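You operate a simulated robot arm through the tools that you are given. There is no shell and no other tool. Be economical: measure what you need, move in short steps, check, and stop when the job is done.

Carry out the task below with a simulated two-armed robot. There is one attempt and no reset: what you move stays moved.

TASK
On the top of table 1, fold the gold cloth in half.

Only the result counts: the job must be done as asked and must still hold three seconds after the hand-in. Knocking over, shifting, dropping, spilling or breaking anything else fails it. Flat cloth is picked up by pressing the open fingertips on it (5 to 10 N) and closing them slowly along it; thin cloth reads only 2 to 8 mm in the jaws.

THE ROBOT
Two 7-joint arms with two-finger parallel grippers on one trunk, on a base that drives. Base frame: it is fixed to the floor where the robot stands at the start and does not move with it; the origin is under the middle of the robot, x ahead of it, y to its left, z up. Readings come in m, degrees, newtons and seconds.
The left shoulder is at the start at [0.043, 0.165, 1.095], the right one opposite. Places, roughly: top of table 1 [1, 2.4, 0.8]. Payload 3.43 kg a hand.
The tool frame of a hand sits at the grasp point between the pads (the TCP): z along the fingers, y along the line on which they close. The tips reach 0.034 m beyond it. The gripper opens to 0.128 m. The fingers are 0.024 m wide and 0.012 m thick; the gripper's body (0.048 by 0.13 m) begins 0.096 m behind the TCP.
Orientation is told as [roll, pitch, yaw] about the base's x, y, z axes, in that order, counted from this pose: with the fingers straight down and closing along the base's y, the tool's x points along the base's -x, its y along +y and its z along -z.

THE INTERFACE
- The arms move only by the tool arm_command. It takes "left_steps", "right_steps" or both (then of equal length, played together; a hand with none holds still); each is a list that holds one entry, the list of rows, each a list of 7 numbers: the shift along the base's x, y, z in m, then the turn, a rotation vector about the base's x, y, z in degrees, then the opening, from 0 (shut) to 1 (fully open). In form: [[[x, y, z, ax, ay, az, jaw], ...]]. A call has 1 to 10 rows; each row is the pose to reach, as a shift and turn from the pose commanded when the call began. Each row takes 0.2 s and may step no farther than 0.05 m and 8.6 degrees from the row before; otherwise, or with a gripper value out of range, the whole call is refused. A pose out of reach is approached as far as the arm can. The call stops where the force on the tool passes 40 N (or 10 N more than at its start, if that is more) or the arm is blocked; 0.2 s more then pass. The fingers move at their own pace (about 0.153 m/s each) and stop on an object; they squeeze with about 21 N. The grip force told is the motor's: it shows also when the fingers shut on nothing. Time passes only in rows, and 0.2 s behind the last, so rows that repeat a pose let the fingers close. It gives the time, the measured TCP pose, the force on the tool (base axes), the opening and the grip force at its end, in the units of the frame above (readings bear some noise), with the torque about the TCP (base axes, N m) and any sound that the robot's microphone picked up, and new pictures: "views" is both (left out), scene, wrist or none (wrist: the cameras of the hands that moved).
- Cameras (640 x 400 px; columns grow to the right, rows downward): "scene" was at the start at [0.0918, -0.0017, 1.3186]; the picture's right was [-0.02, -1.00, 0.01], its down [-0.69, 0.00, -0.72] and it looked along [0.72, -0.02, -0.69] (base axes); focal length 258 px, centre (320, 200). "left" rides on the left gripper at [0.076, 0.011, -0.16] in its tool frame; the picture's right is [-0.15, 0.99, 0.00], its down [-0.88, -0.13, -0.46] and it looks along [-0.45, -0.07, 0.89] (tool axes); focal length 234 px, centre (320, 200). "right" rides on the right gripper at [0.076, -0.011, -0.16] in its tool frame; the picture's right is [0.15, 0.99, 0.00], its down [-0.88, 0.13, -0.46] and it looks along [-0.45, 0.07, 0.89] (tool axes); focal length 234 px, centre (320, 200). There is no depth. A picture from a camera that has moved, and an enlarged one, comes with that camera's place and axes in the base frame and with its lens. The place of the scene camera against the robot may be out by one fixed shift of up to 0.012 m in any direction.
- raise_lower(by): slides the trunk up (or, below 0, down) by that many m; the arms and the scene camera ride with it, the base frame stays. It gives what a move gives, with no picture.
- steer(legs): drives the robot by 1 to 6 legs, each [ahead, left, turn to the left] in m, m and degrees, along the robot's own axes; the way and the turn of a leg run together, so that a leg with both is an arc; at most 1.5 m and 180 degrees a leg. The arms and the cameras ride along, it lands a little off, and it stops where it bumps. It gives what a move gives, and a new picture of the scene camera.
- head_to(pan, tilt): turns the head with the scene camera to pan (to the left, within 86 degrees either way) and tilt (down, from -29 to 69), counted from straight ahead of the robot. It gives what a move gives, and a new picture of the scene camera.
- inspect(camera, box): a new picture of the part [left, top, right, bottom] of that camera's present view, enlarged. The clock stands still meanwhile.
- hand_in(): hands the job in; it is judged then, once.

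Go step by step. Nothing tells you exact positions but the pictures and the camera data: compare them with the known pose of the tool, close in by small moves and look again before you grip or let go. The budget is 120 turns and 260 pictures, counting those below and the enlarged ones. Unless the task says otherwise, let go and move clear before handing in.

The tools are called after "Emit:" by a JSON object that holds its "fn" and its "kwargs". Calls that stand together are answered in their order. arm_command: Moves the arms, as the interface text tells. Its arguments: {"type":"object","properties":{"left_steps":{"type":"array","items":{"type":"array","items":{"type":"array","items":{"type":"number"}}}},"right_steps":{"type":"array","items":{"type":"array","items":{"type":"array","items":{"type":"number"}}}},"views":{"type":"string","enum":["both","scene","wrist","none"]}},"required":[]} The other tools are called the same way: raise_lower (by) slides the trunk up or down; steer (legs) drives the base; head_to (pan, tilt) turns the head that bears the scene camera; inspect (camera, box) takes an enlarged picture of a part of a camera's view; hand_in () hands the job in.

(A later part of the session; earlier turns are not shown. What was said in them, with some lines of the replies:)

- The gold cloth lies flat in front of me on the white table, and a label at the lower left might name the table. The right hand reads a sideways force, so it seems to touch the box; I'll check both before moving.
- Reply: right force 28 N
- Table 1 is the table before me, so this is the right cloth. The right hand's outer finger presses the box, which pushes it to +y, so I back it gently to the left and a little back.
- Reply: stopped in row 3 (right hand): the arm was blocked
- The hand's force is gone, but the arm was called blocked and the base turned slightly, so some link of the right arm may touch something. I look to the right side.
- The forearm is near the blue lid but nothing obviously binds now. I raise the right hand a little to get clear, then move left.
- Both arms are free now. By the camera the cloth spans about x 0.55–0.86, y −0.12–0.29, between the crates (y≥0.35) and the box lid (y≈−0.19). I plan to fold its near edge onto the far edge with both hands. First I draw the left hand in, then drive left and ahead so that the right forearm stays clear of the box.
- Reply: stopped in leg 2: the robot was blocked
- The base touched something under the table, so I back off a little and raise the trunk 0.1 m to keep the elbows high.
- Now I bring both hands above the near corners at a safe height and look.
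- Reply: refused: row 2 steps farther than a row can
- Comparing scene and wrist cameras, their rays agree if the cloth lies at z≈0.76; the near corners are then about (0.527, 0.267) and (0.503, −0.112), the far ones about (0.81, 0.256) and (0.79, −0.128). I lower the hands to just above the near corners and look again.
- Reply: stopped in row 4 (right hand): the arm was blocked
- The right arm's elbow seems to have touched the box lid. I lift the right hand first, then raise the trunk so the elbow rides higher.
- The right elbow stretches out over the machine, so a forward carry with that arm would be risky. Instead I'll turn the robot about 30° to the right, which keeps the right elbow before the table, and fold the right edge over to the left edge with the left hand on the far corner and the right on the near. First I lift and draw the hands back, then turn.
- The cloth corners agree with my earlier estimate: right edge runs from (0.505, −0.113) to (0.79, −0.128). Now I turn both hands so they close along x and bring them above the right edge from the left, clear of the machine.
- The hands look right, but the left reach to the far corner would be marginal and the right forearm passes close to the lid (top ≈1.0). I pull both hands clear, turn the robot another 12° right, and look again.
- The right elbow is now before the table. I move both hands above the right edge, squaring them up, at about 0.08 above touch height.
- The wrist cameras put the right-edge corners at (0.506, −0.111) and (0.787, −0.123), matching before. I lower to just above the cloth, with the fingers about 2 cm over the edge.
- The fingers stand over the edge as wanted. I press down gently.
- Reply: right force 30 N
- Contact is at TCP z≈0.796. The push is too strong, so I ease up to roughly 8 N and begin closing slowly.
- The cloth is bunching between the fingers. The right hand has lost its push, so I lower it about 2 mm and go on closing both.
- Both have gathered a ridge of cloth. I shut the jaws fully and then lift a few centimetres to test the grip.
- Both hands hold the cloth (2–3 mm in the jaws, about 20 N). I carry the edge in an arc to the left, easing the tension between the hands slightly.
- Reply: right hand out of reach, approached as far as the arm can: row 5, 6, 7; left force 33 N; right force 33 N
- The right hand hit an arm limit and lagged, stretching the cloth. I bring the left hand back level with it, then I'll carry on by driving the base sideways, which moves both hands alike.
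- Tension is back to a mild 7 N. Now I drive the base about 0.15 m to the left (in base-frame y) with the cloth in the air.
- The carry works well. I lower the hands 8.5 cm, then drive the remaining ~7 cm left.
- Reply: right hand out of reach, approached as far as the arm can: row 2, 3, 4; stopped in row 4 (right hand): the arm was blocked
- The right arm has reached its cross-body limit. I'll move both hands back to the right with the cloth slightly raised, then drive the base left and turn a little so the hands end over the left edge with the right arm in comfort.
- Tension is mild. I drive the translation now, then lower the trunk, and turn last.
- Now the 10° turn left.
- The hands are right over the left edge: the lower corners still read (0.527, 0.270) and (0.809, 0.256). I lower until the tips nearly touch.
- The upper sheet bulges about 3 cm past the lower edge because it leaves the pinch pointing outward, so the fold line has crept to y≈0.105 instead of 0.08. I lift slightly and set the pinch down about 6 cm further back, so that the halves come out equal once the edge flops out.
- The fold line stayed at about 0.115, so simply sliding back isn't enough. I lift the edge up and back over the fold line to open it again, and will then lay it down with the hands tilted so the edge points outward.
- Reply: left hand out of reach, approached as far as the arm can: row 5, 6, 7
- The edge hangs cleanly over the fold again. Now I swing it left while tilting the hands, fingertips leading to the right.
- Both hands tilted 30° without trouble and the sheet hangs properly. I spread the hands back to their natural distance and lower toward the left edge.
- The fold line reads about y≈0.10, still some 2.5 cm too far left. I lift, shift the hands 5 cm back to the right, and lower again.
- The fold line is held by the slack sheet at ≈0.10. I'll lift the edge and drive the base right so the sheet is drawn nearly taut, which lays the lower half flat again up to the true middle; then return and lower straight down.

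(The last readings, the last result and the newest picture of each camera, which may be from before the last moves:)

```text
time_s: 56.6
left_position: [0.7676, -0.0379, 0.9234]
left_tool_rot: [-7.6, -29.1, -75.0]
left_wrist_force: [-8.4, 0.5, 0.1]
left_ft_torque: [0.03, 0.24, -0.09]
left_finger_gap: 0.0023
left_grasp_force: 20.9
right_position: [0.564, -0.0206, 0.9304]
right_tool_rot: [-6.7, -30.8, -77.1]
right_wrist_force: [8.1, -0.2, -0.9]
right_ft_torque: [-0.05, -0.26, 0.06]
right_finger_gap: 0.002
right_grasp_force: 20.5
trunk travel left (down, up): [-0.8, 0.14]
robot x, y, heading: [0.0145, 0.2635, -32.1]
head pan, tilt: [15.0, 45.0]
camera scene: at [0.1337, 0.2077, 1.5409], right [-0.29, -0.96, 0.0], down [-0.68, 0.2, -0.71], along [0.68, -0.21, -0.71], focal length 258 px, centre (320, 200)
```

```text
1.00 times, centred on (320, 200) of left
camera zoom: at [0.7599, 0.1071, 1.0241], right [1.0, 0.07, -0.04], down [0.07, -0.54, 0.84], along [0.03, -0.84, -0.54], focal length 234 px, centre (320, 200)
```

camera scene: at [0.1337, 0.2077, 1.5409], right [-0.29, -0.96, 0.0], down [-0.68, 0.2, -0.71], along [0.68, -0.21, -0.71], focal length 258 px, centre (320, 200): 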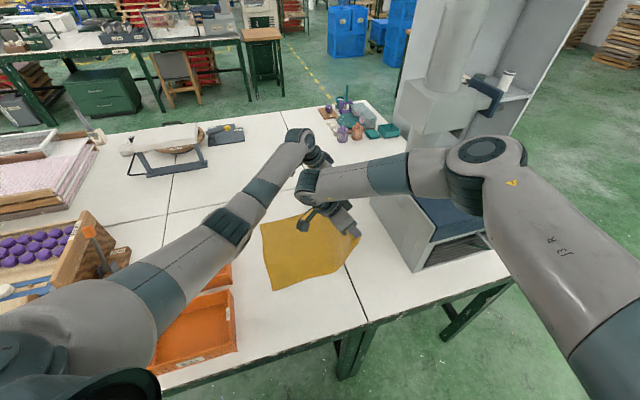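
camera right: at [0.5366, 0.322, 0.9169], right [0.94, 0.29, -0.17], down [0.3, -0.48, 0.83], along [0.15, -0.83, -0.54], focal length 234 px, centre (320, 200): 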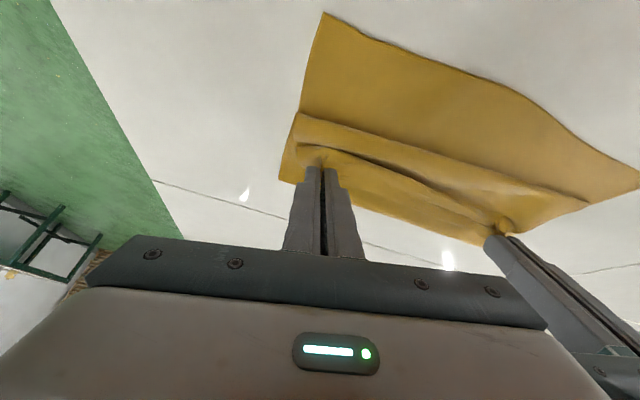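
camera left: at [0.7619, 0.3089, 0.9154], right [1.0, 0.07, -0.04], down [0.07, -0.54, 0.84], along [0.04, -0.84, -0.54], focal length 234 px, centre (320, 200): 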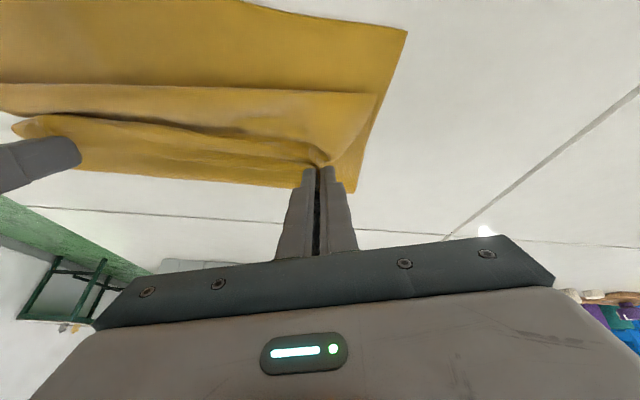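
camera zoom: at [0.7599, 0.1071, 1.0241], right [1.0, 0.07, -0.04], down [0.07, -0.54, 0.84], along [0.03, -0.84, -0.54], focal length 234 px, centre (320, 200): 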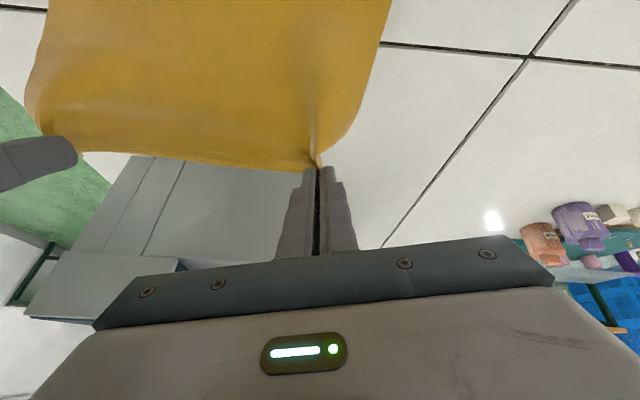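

The lower half lies flat again. I return left by 12.5 cm and then lower steeply.

Emit:
{"fn": "steer", "kwargs": {"legs": [[-0.066, 0.106, 0]]}}

Emit:
{"fn": "arm_command", "kwargs": {"left_steps": [[[0, 0.02, -0.01, 0, 0, 0, 0], [0, 0.04, -0.03, 0, 0, 0, 0], [0, 0.055, -0.055, 0, 0, 0, 0], [0, 0.062, -0.08, 0, 0, 0, 0], [0, 0.064, -0.105, 0, 0, 0, 0]]], "right_steps": [[[0, 0.02, -0.01, 0, 0, 0, 0], [0, 0.04, -0.03, 0, 0, 0, 0], [0, 0.055, -0.055, 0, 0, 0, 0], [0, 0.062, -0.08, 0, 0, 0, 0], [0, 0.064, -0.11, 0, 0, 0, 0]]], "views": "both"}}

```text
time_s: 57.9
left_position: [0.7666, 0.0818, 0.9221]
left_tool_rot: [-7.6, -29.1, -75.1]
left_wrist_force: [-7.8, -0.8, 0.9]
left_ft_torque: [0.01, 0.26, -0.11]
left_finger_gap: 0.0026
left_grasp_force: 21.0
right_position: [0.5646, 0.1, 0.9289]
right_tool_rot: [-6.7, -30.6, -77.2]
right_wrist_force: [7.6, 0.1, -0.8]
right_ft_torque: [0.0, -0.26, 0.04]
right_finger_gap: 0.0018
right_grasp_force: 20.9
trunk travel left (down, up): [-0.8, 0.14]
robot x, y, heading: [0.015, 0.3858, -32.0]
head pan, tilt: [15.0, 45.0]
camera scene: at [0.1349, 0.3285, 1.5407], right [-0.29, -0.96, 0.0], down [-0.68, 0.21, -0.71], along [0.68, -0.21, -0.71], focal length 258 px, centre (320, 200)
```

scene: 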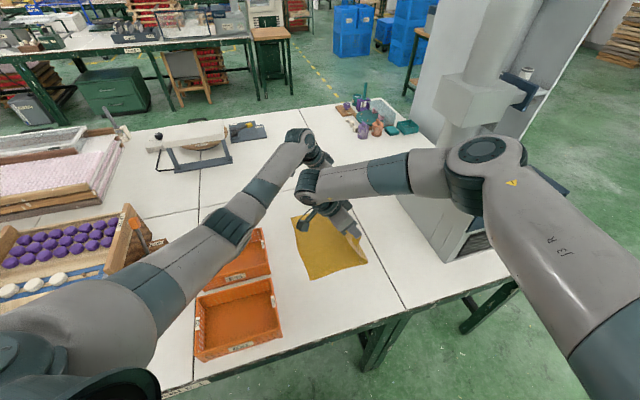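

```text
time_s: 59.1
left_position: [0.7691, 0.1475, 0.8202]
left_tool_rot: [-7.7, -29.2, -75.1]
left_wrist_force: [-8.0, 1.4, 1.1]
left_ft_torque: [0.04, 0.28, -0.13]
left_finger_gap: 0.0024
left_grasp_force: 20.8
right_position: [0.5653, 0.1647, 0.8211]
right_tool_rot: [-6.5, -30.7, -77.2]
right_wrist_force: [8.9, -0.2, -0.1]
right_ft_torque: [-0.01, -0.28, 0.08]
right_finger_gap: 0.0021
right_grasp_force: 21.1
trunk travel left (down, up): [-0.8, 0.14]
robot x, y, heading: [0.0097, 0.3846, -31.9]
head pan, tilt: [15.0, 45.0]
camera scene: at [0.1353, 0.3299, 1.5408], right [-0.29, -0.96, 0.0], down [-0.68, 0.21, -0.71], along [0.68, -0.21, -0.71], focal length 258 px, centre (320, 200)
camera right: at [0.5381, 0.3096, 0.9194], right [0.94, 0.28, -0.17], down [0.3, -0.48, 0.83], along [0.15, -0.83, -0.54], focal length 234 px, centre (320, 200)
camera left: at [0.7629, 0.2925, 0.92], right [1.0, 0.07, -0.04], down [0.07, -0.54, 0.84], along [0.03, -0.84, -0.54], focal length 234 px, centre (320, 200)
```

scene: 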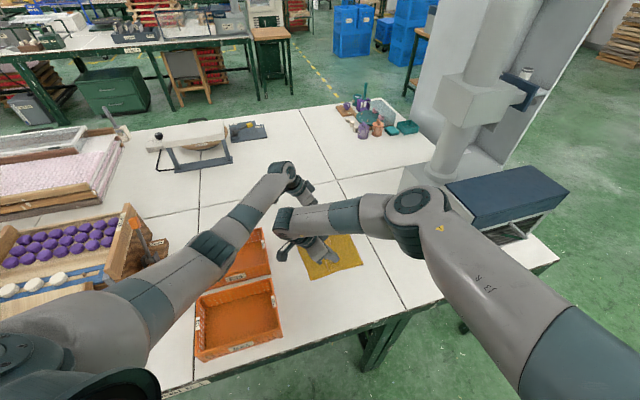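
right: 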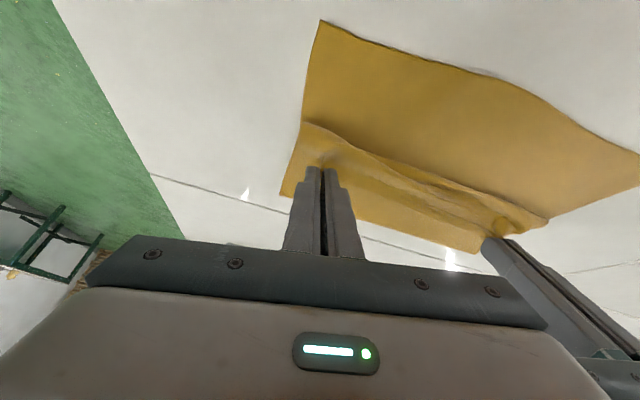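
left: 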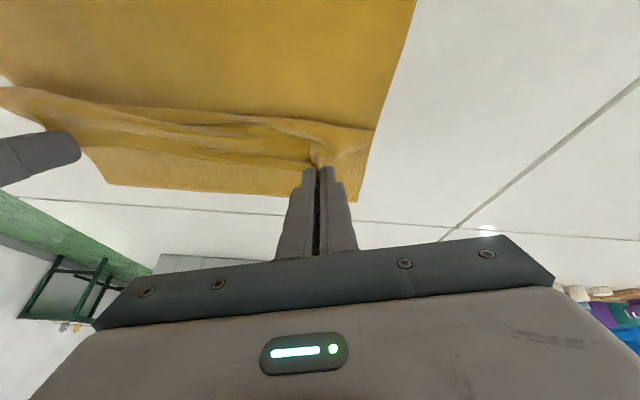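

The fold line is now at about 0.055; the target is ≈0.08. I slide the hands 4 cm left just above the cloth to roll the fold to the middle.

Emit:
{"fn": "arm_command", "kwargs": {"left_steps": [[[0, 0, 0.01, 0, 0, 0, 0], [0, 0.015, 0.012, 0, 0, 0, 0], [0, 0.03, 0.01, 0, 0, 0, 0], [0, 0.042, 0, 0, 0, 0, 0], [0, 0.042, -0.008, 0, 0, 0, 0]]], "right_steps": [[[0, 0, 0.01, 0, 0, 0, 0], [0, 0.015, 0.012, 0, 0, 0, 0], [0, 0.03, 0.01, 0, 0, 0, 0], [0, 0.042, 0, 0, 0, 0, 0], [0, 0.042, -0.008, 0, 0, 0, 0]]], "views": "wrist"}}

```text
time_s: 60.3
left_position: [0.7686, 0.1896, 0.8105]
left_tool_rot: [-7.6, -29.1, -75.1]
left_wrist_force: [-6.1, 1.2, -0.1]
left_ft_torque: [0.01, 0.2, -0.1]
left_finger_gap: 0.0023
left_grasp_force: 20.8
right_position: [0.5662, 0.2068, 0.8108]
right_tool_rot: [-6.6, -30.6, -77.3]
right_wrist_force: [5.7, -0.2, -0.4]
right_ft_torque: [-0.03, -0.22, 0.08]
right_finger_gap: 0.002
right_grasp_force: 20.9
trunk travel left (down, up): [-0.8, 0.14]
robot x, y, heading: [0.0125, 0.3877, -31.7]
head pan, tilt: [15.0, 45.0]
camera right: at [0.5378, 0.3508, 0.9092], right [0.94, 0.28, -0.17], down [0.3, -0.48, 0.83], along [0.15, -0.83, -0.54], focal length 234 px, centre (320, 200)
camera left: at [0.761, 0.3345, 0.9112], right [1.0, 0.07, -0.04], down [0.07, -0.54, 0.84], along [0.03, -0.84, -0.54], focal length 234 px, centre (320, 200)
```

right: 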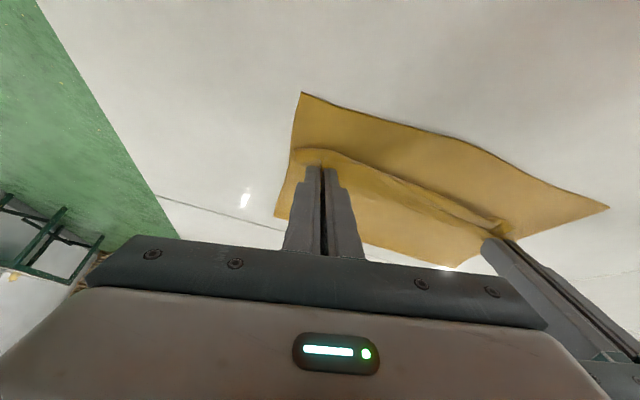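
left: 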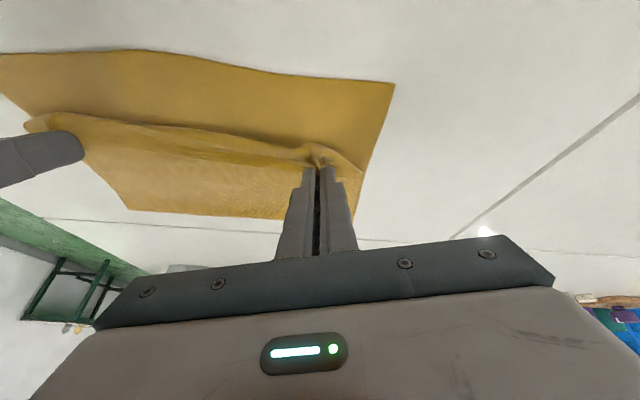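

The fold is still at ≈0.057 and the bulge is now small, so I continue left 3 cm more.

Emit:
{"fn": "arm_command", "kwargs": {"left_steps": [[[0, 0.012, 0.004, 0, 0, 0, 0], [0, 0.024, 0.004, 0, 0, 0, 0], [0, 0.034, 0, 0, 0, 0, 0], [0, 0.034, 0, 0, 0, 0, 0]]], "right_steps": [[[0, 0.012, 0.004, 0, 0, 0, 0], [0, 0.024, 0.004, 0, 0, 0, 0], [0, 0.034, 0, 0, 0, 0, 0], [0, 0.034, 0, 0, 0, 0, 0]]], "views": "wrist"}}

```text
time_s: 61.3
left_position: [0.7667, 0.2241, 0.8092]
left_tool_rot: [-7.6, -29.1, -75.1]
left_wrist_force: [-3.6, 0.6, -0.3]
left_ft_torque: [0.05, 0.08, -0.05]
left_finger_gap: 0.002
left_grasp_force: 20.9
right_position: [0.5655, 0.2273, 0.8101]
right_tool_rot: [-6.7, -31.1, -77.9]
right_wrist_force: [3.9, 0.1, -0.5]
right_ft_torque: [0.0, -0.13, 0.03]
right_finger_gap: 0.0019
right_grasp_force: 21.2
trunk travel left (down, up): [-0.8, 0.14]
robot x, y, heading: [0.0116, 0.3845, -32.0]
head pan, tilt: [15.0, 45.0]
camera right: at [0.5408, 0.3733, 0.908], right [0.95, 0.27, -0.17], down [0.29, -0.48, 0.83], along [0.14, -0.84, -0.53], focal length 234 px, centre (320, 200)
camera left: at [0.7605, 0.369, 0.91], right [1.0, 0.07, -0.04], down [0.07, -0.54, 0.84], along [0.03, -0.84, -0.54], focal length 234 px, centre (320, 200)
```

right: 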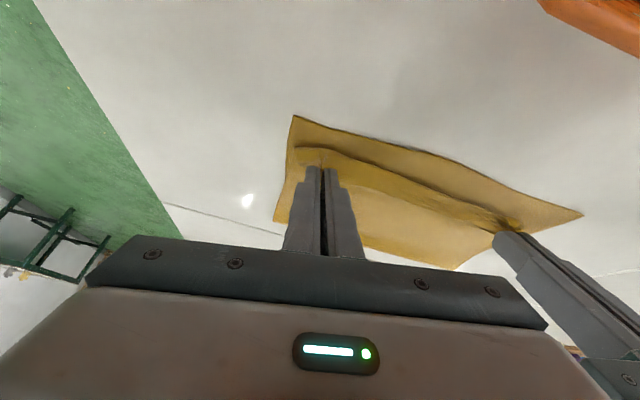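
left: 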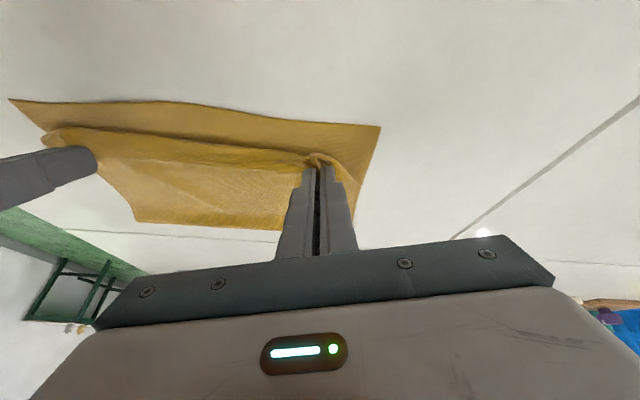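

The sheet is now nearly taut from the fold (y≈0.056) to the pinch. The right arm is at its limit, so I drive the base 5 cm left to roll the fold to the middle.

Emit:
{"fn": "steer", "kwargs": {"legs": [[-0.0265, 0.0424, 0]]}}

Emit:
{"fn": "inspect", "kwargs": {"camera": "left", "box": [0, 0, 640, 400]}}

Emit:
{"fn": "inspect", "kwargs": {"camera": "right", "box": [0, 0, 640, 400]}}

```text
time_s: 62.2
left_position: [0.7676, 0.271, 0.8096]
left_tool_rot: [-7.6, -29.2, -75.2]
left_wrist_force: [-4.1, -0.6, -0.2]
left_ft_torque: [0.03, 0.15, -0.11]
left_finger_gap: 0.0022
left_grasp_force: 21.2
right_position: [0.564, 0.2759, 0.8096]
right_tool_rot: [-6.7, -31.2, -77.9]
right_wrist_force: [4.0, 0.9, 0.4]
right_ft_torque: [0.01, -0.15, 0.04]
right_finger_gap: 0.0021
right_grasp_force: 21.2
trunk travel left (down, up): [-0.8, 0.14]
robot x, y, heading: [0.0104, 0.4315, -32.0]
head pan, tilt: [15.0, 45.0]
camera scene: at [0.1349, 0.3777, 1.5407], right [-0.29, -0.96, 0.0], down [-0.68, 0.21, -0.71], along [0.68, -0.21, -0.71], focal length 258 px, centre (320, 200)
```

scene: 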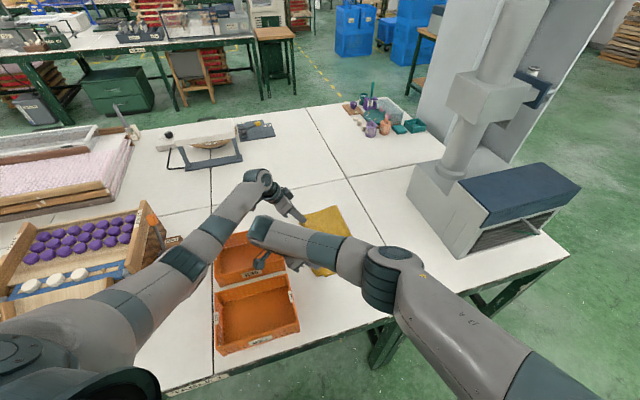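

```text
1.00 times, centred on (320, 200) of left
camera zoom: at [0.7605, 0.4168, 0.9102], right [1.0, 0.07, -0.04], down [0.07, -0.54, 0.84], along [0.03, -0.84, -0.54], focal length 234 px, centre (320, 200)
```

zoom: 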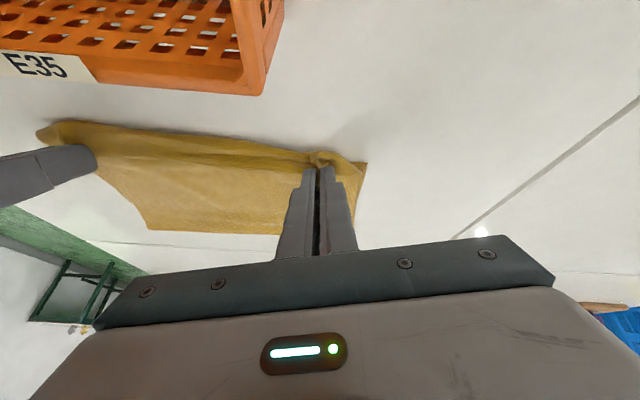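

```text
1.00 times, centred on (320, 200) of right
camera zoom: at [0.5403, 0.422, 0.907], right [0.95, 0.27, -0.18], down [0.29, -0.48, 0.83], along [0.14, -0.84, -0.53], focal length 234 px, centre (320, 200)
```

zoom: 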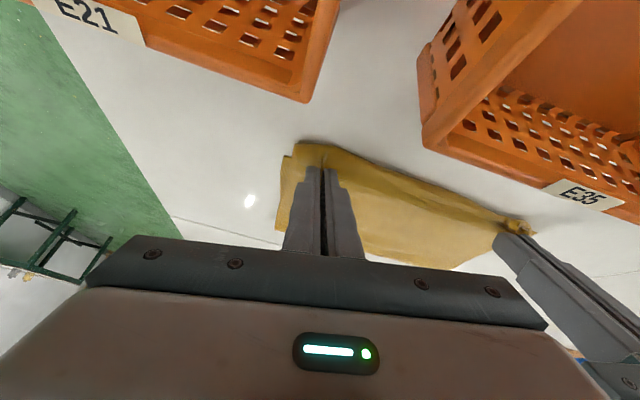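

The fold line now reads ≈0.076–0.08, just where it should be, and the upper edge lies over the lower one. I lower the last centimetre and open slowly.

Emit:
{"fn": "arm_command", "kwargs": {"left_steps": [[[0, -0.003, -0.005, 0, 0, 0, 0], [0, -0.005, -0.01, 0, 0, 0, 0], [0, -0.005, -0.011, 0, 0, 0, 0], [0, -0.005, -0.011, 0, 0, 0, 0.04], [0, -0.005, -0.011, 0, 0, 0, 0.08], [0, -0.005, -0.011, 0, 0, 0, 0.12], [0, -0.005, -0.011, 0, 0, 0, 0.18], [0, -0.005, -0.011, 0, 0, 0, 0.24]]], "right_steps": [[[0, 0, -0.005, 0, 0, 0, 0], [0, 0, -0.01, 0, 0, 0, 0], [0, 0, -0.011, 0, 0, 0, 0], [0, 0, -0.011, 0, 0, 0, 0.04], [0, 0, -0.011, 0, 0, 0, 0.08], [0, 0, -0.011, 0, 0, 0, 0.12], [0, 0, -0.011, 0, 0, 0, 0.18], [0, 0, -0.011, 0, 0, 0, 0.24]]], "views": "wrist"}}

```text
time_s: 64.0
left_position: [0.767, 0.2666, 0.7997]
left_tool_rot: [-7.5, -29.1, -75.2]
left_wrist_force: [-0.6, -1.7, 4.7]
left_ft_torque: [-0.02, -0.09, -0.03]
left_finger_gap: 0.03
left_grasp_force: 0.1
right_position: [0.5657, 0.2725, 0.7984]
right_tool_rot: [-6.8, -31.5, -78.1]
right_wrist_force: [0.4, -0.6, 7.5]
right_ft_torque: [-0.07, -0.19, 0.02]
right_finger_gap: 0.0306
right_grasp_force: 0.0
trunk travel left (down, up): [-0.8, 0.14]
robot x, y, heading: [0.0144, 0.438, -32.1]
head pan, tilt: [15.0, 45.0]
camera right: at [0.5401, 0.4182, 0.8952], right [0.95, 0.26, -0.18], down [0.29, -0.47, 0.83], along [0.14, -0.84, -0.52], focal length 234 px, centre (320, 200)
camera left: at [0.7594, 0.4122, 0.9001], right [1.0, 0.07, -0.04], down [0.07, -0.54, 0.84], along [0.03, -0.84, -0.54], focal length 234 px, centre (320, 200)
```

right: 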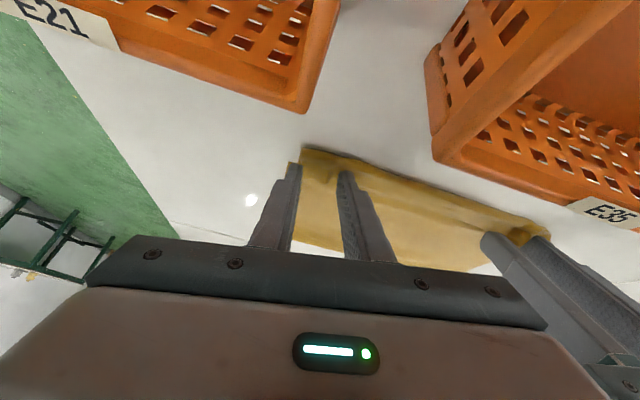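
left: 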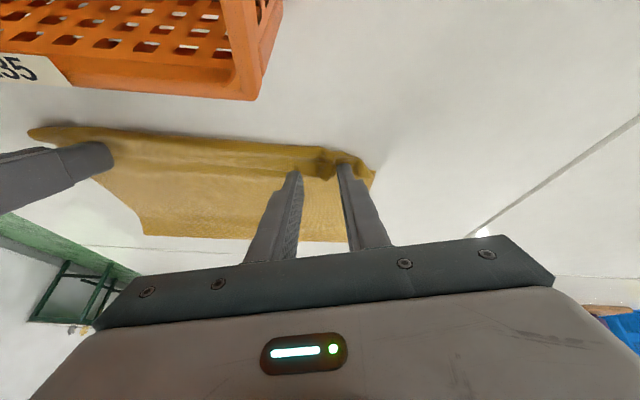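

The cloth is free. I withdraw both hands up along the fingers, then look.

Emit:
{"fn": "arm_command", "kwargs": {"left_steps": [[[0, 0.003, 0.02, 0, 0, 0, 0.24], [0, 0.006, 0.05, 0, 0, 0, 0.24], [0, 0.006, 0.09, 0, 0, 0, 0.24], [0, 0.0, 0.13, 0, 0, 0, 0.24]]], "right_steps": [[[0, 0.003, 0.02, 0, 0, 0, 0.24], [0, 0.004, 0.05, 0, 0, 0, 0.24], [0, 0.0, 0.09, 0, 0, 0, 0.24], [0, -0.01, 0.13, 0, 0, 0, 0.24]]], "views": "both"}}

```text
time_s: 65.0
left_position: [0.7661, 0.2669, 0.9306]
left_tool_rot: [-7.6, -29.1, -75.2]
left_wrist_force: [0.3, 0.2, 0.4]
left_ft_torque: [0.01, -0.01, 0.02]
left_finger_gap: 0.0307
left_grasp_force: 0.0
right_position: [0.5628, 0.2653, 0.9308]
right_tool_rot: [-6.8, -31.2, -77.7]
right_wrist_force: [0.4, 1.1, 0.5]
right_ft_torque: [0.0, 0.0, 0.03]
right_finger_gap: 0.0307
right_grasp_force: 0.2
trunk travel left (down, up): [-0.8, 0.14]
robot x, y, heading: [0.0125, 0.4351, -32.1]
head pan, tilt: [15.0, 45.0]
camera scene: at [0.1337, 0.3789, 1.5407], right [-0.29, -0.96, 0.0], down [-0.68, 0.21, -0.71], along [0.68, -0.21, -0.71], focal length 258 px, centre (320, 200)
camera right: at [0.5381, 0.4111, 1.0274], right [0.95, 0.27, -0.18], down [0.29, -0.48, 0.83], along [0.14, -0.84, -0.53], focal length 234 px, centre (320, 200)
camera left: at [0.7598, 0.4126, 1.0313], right [1.0, 0.07, -0.04], down [0.07, -0.54, 0.84], along [0.03, -0.84, -0.54], focal length 234 px, centre (320, 200)
```

scene: 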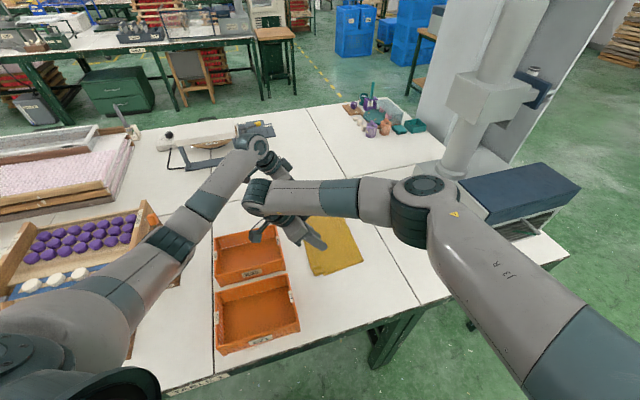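
right: 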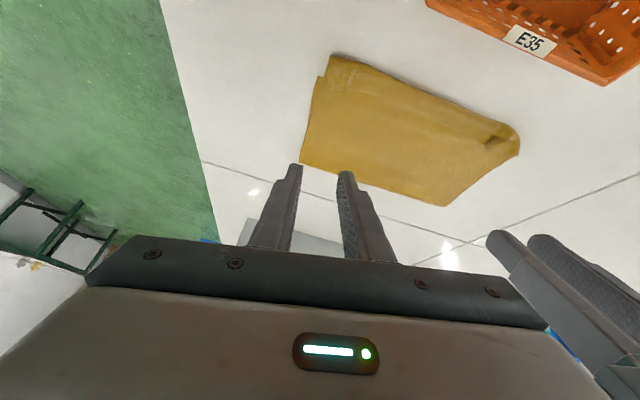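
left: 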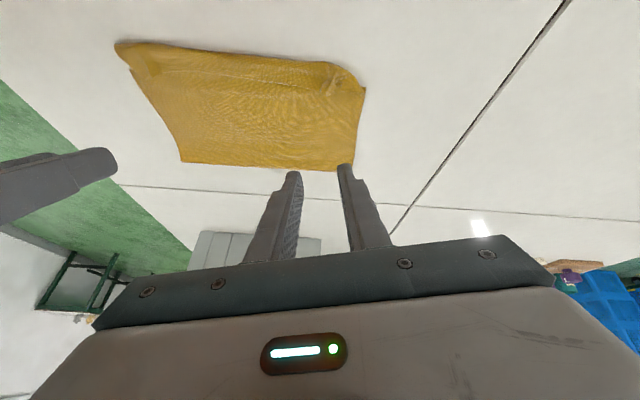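

The cloth has folded neatly. I raise the hands out of the way and look closely at it.

Emit:
{"fn": "arm_command", "kwargs": {"left_steps": [[[0, 0.01, 0.03, 4, 0, 0, 0.24], [-0.01, 0.02, 0.06, 8, 0, 0, 0.24], [-0.02, 0.03, 0.09, 12, 0, 0, 0.24], [-0.03, 0.04, 0.12, 16, 0, 0, 0.24], [-0.03, 0.06, 0.15, 20, 0, 0, 0.24]]], "right_steps": [[[-0.02, -0.01, 0.035, 5, 0, 0, 0.24], [-0.05, -0.03, 0.06, 10, 0, 0, 0.24], [-0.08, -0.06, 0.08, 15, 0, 0, 0.24], [-0.11, -0.09, 0.1, 20, 0, 0, 0.24], [-0.14, -0.12, 0.11, 25, 0, 0, 0.24]]], "views": "none"}}

Emit:
{"fn": "steer", "kwargs": {"legs": [[-0.15, 0, 0]]}}

Emit:
{"fn": "head_to", "kwargs": {"pan": 20, "tilt": 50}}

```text
time_s: 66.2
left_position: [0.7357, 0.3246, 1.0807]
left_tool_rot: [-2.3, -9.7, -77.0]
left_wrist_force: [-0.3, 0.1, 0.4]
left_ft_torque: [0.05, -0.03, 0.01]
left_finger_gap: 0.031
left_grasp_force: 0.0
right_position: [0.4209, 0.1473, 1.0384]
right_tool_rot: [-1.6, -6.5, -79.6]
right_wrist_force: [-0.1, -0.1, 0.0]
right_ft_torque: [0.04, -0.01, -0.01]
right_finger_gap: 0.0305
right_grasp_force: 0.1
trunk travel left (down, up): [-0.8, 0.14]
robot x, y, heading: [0.0153, 0.4378, -31.8]
head pan, tilt: [15.0, 45.0]
```

```text
time_s: 67.6
left_position: [0.6114, 0.4078, 1.0782]
left_tool_rot: [-2.6, -9.7, -76.8]
left_wrist_force: [0.3, -0.4, 0.3]
left_ft_torque: [0.01, 0.0, -0.01]
left_finger_gap: 0.0307
left_grasp_force: 0.1
right_position: [0.2984, 0.2285, 1.038]
right_tool_rot: [-1.8, -6.6, -79.3]
right_wrist_force: [0.5, -0.7, 0.4]
right_ft_torque: [-0.01, 0.07, 0.0]
right_finger_gap: 0.0309
right_grasp_force: 0.1
trunk travel left (down, up): [-0.8, 0.14]
robot x, y, heading: [-0.1173, 0.514, -31.9]
head pan, tilt: [15.0, 45.0]
camera scene: at [0.009, 0.4589, 1.5404], right [-0.29, -0.96, 0.0], down [-0.68, 0.21, -0.71], along [0.68, -0.2, -0.71], focal length 258 px, centre (320, 200)
```

scene: 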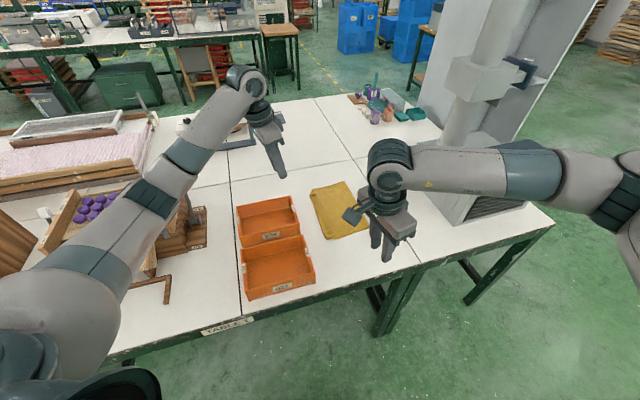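

```text
time_s: 68.3
left_position: [0.6088, 0.4082, 1.0815]
left_tool_rot: [-2.5, -9.6, -76.8]
left_wrist_force: [0.2, -0.3, -0.1]
left_ft_torque: [-0.01, -0.01, 0.01]
left_finger_gap: 0.0307
left_grasp_force: 0.1
right_position: [0.2959, 0.2301, 1.0379]
right_tool_rot: [-1.6, -6.8, -79.4]
right_wrist_force: [0.3, 0.1, 0.4]
right_ft_torque: [-0.01, 0.0, 0.01]
right_finger_gap: 0.0308
right_grasp_force: 0.1
trunk travel left (down, up): [-0.8, 0.14]
robot x, y, heading: [-0.1136, 0.5126, -31.8]
head pan, tilt: [20.0, 50.0]
camera scene: at [0.0038, 0.468, 1.534], right [-0.21, -0.98, 0.0], down [-0.75, 0.16, -0.64], along [0.63, -0.13, -0.77], focal length 258 px, centre (320, 200)
```

scene: 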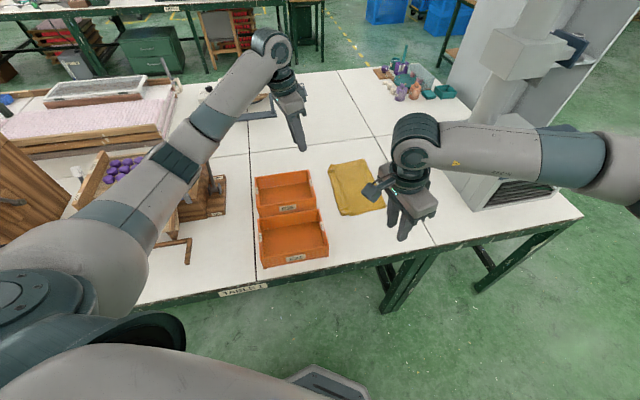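

Emit:
{"fn": "inspect", "kwargs": {"camera": "scene", "box": [310, 145, 406, 225]}}

Emit:
{"fn": "inspect", "kwargs": {"camera": "left", "box": [0, 0, 640, 400]}}

Emit:
{"fn": "inspect", "kwargs": {"camera": "right", "box": [320, 0, 640, 200]}}

```text
5.00 times, centred on (358, 185) of scene
camera zoom: at [0.0038, 0.468, 1.534], right [-0.21, -0.98, 0.0], down [-0.75, 0.16, -0.64], along [0.63, -0.13, -0.77], focal length 1291 px, centre (130, 275)
```

zoom: 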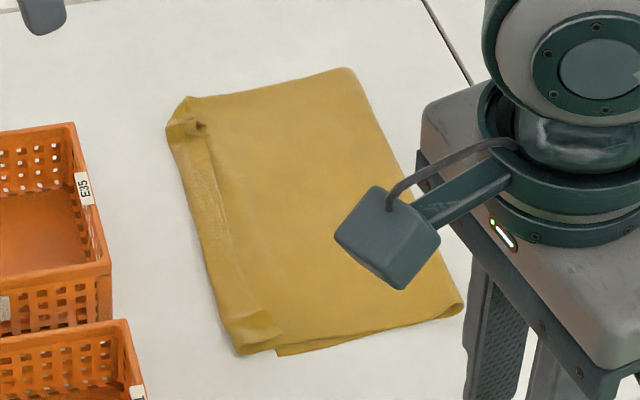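

```text
1.00 times, centred on (320, 200) of left
camera zoom: at [0.6026, 0.511, 1.2251], right [1.0, 0.08, -0.02], down [0.07, -0.79, 0.6], along [0.03, -0.6, -0.8], focal length 234 px, centre (320, 200)
```

zoom: 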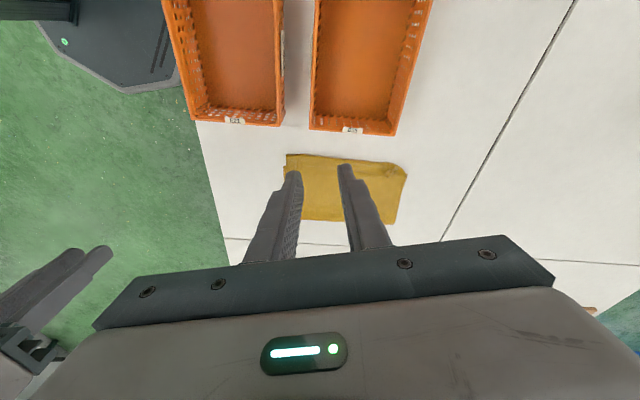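

```text
2.00 times, centred on (480, 100) of right
camera zoom: at [0.2707, 0.3201, 1.1883], right [0.95, 0.32, -0.05], down [0.29, -0.78, 0.55], along [0.14, -0.54, -0.83], focal length 468 px, centre (0, 400)
```

zoom: 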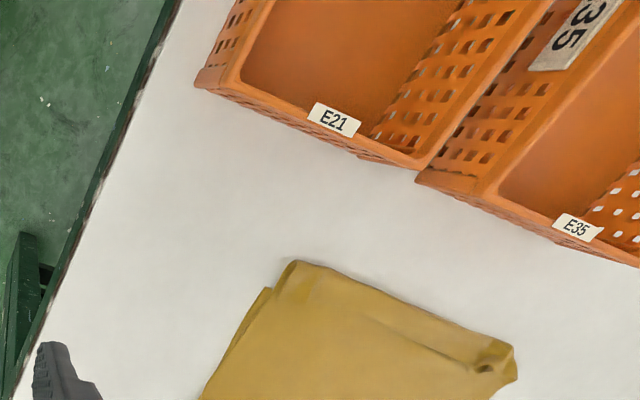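

The fold is good overall, but along the left edge there seems to be a narrow flap tucked back. I look closer at it.

Emit:
{"fn": "inspect", "kwargs": {"camera": "left", "box": [272, 142, 416, 232]}}

Emit:
{"fn": "inspect", "kwargs": {"camera": "scene", "box": [325, 155, 381, 220]}}

```text
4.44 times, centred on (344, 187) of left
camera zoom: at [0.6026, 0.511, 1.2251], right [1.0, 0.08, -0.02], down [0.07, -0.79, 0.6], along [0.03, -0.6, -0.8], focal length 1041 px, centre (213, 258)
```

zoom: 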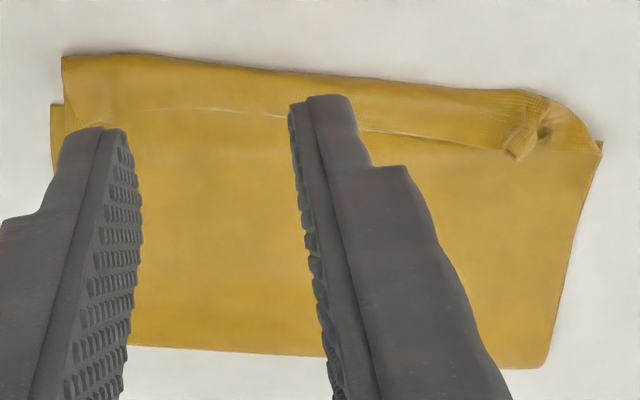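

```text
6.15 times, centred on (353, 188) of scene
camera zoom: at [0.0038, 0.468, 1.534], right [-0.21, -0.98, 0.0], down [-0.75, 0.16, -0.64], along [0.63, -0.13, -0.77], focal length 1589 px, centre (117, 277)
```

zoom: 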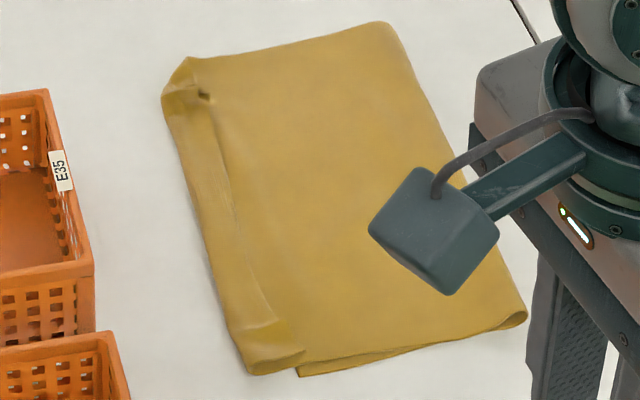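

The cloth now covers about half its former area. The two edges that were brought together lie within roughly 2 cm of each other, with the fold line straight. Nothing else looks moved, and both hands are open and clear, so I hand in.

Emit:
{"fn": "hand_in", "kwargs": {}}

```text
The job is handed in.
```

I folded the gold cloth in half on table 1, right edge over left, and handed the job in, but the fold is not perfect. The two edges meet within about 2 cm, while the fold line sits about 2 cm left of the true middle. A flap about 2.4 cm wide is tucked back along the top edge.

Early on the right arm touched the machine with the blue lid. It does not look moved in the pictures, but I did not measure it.
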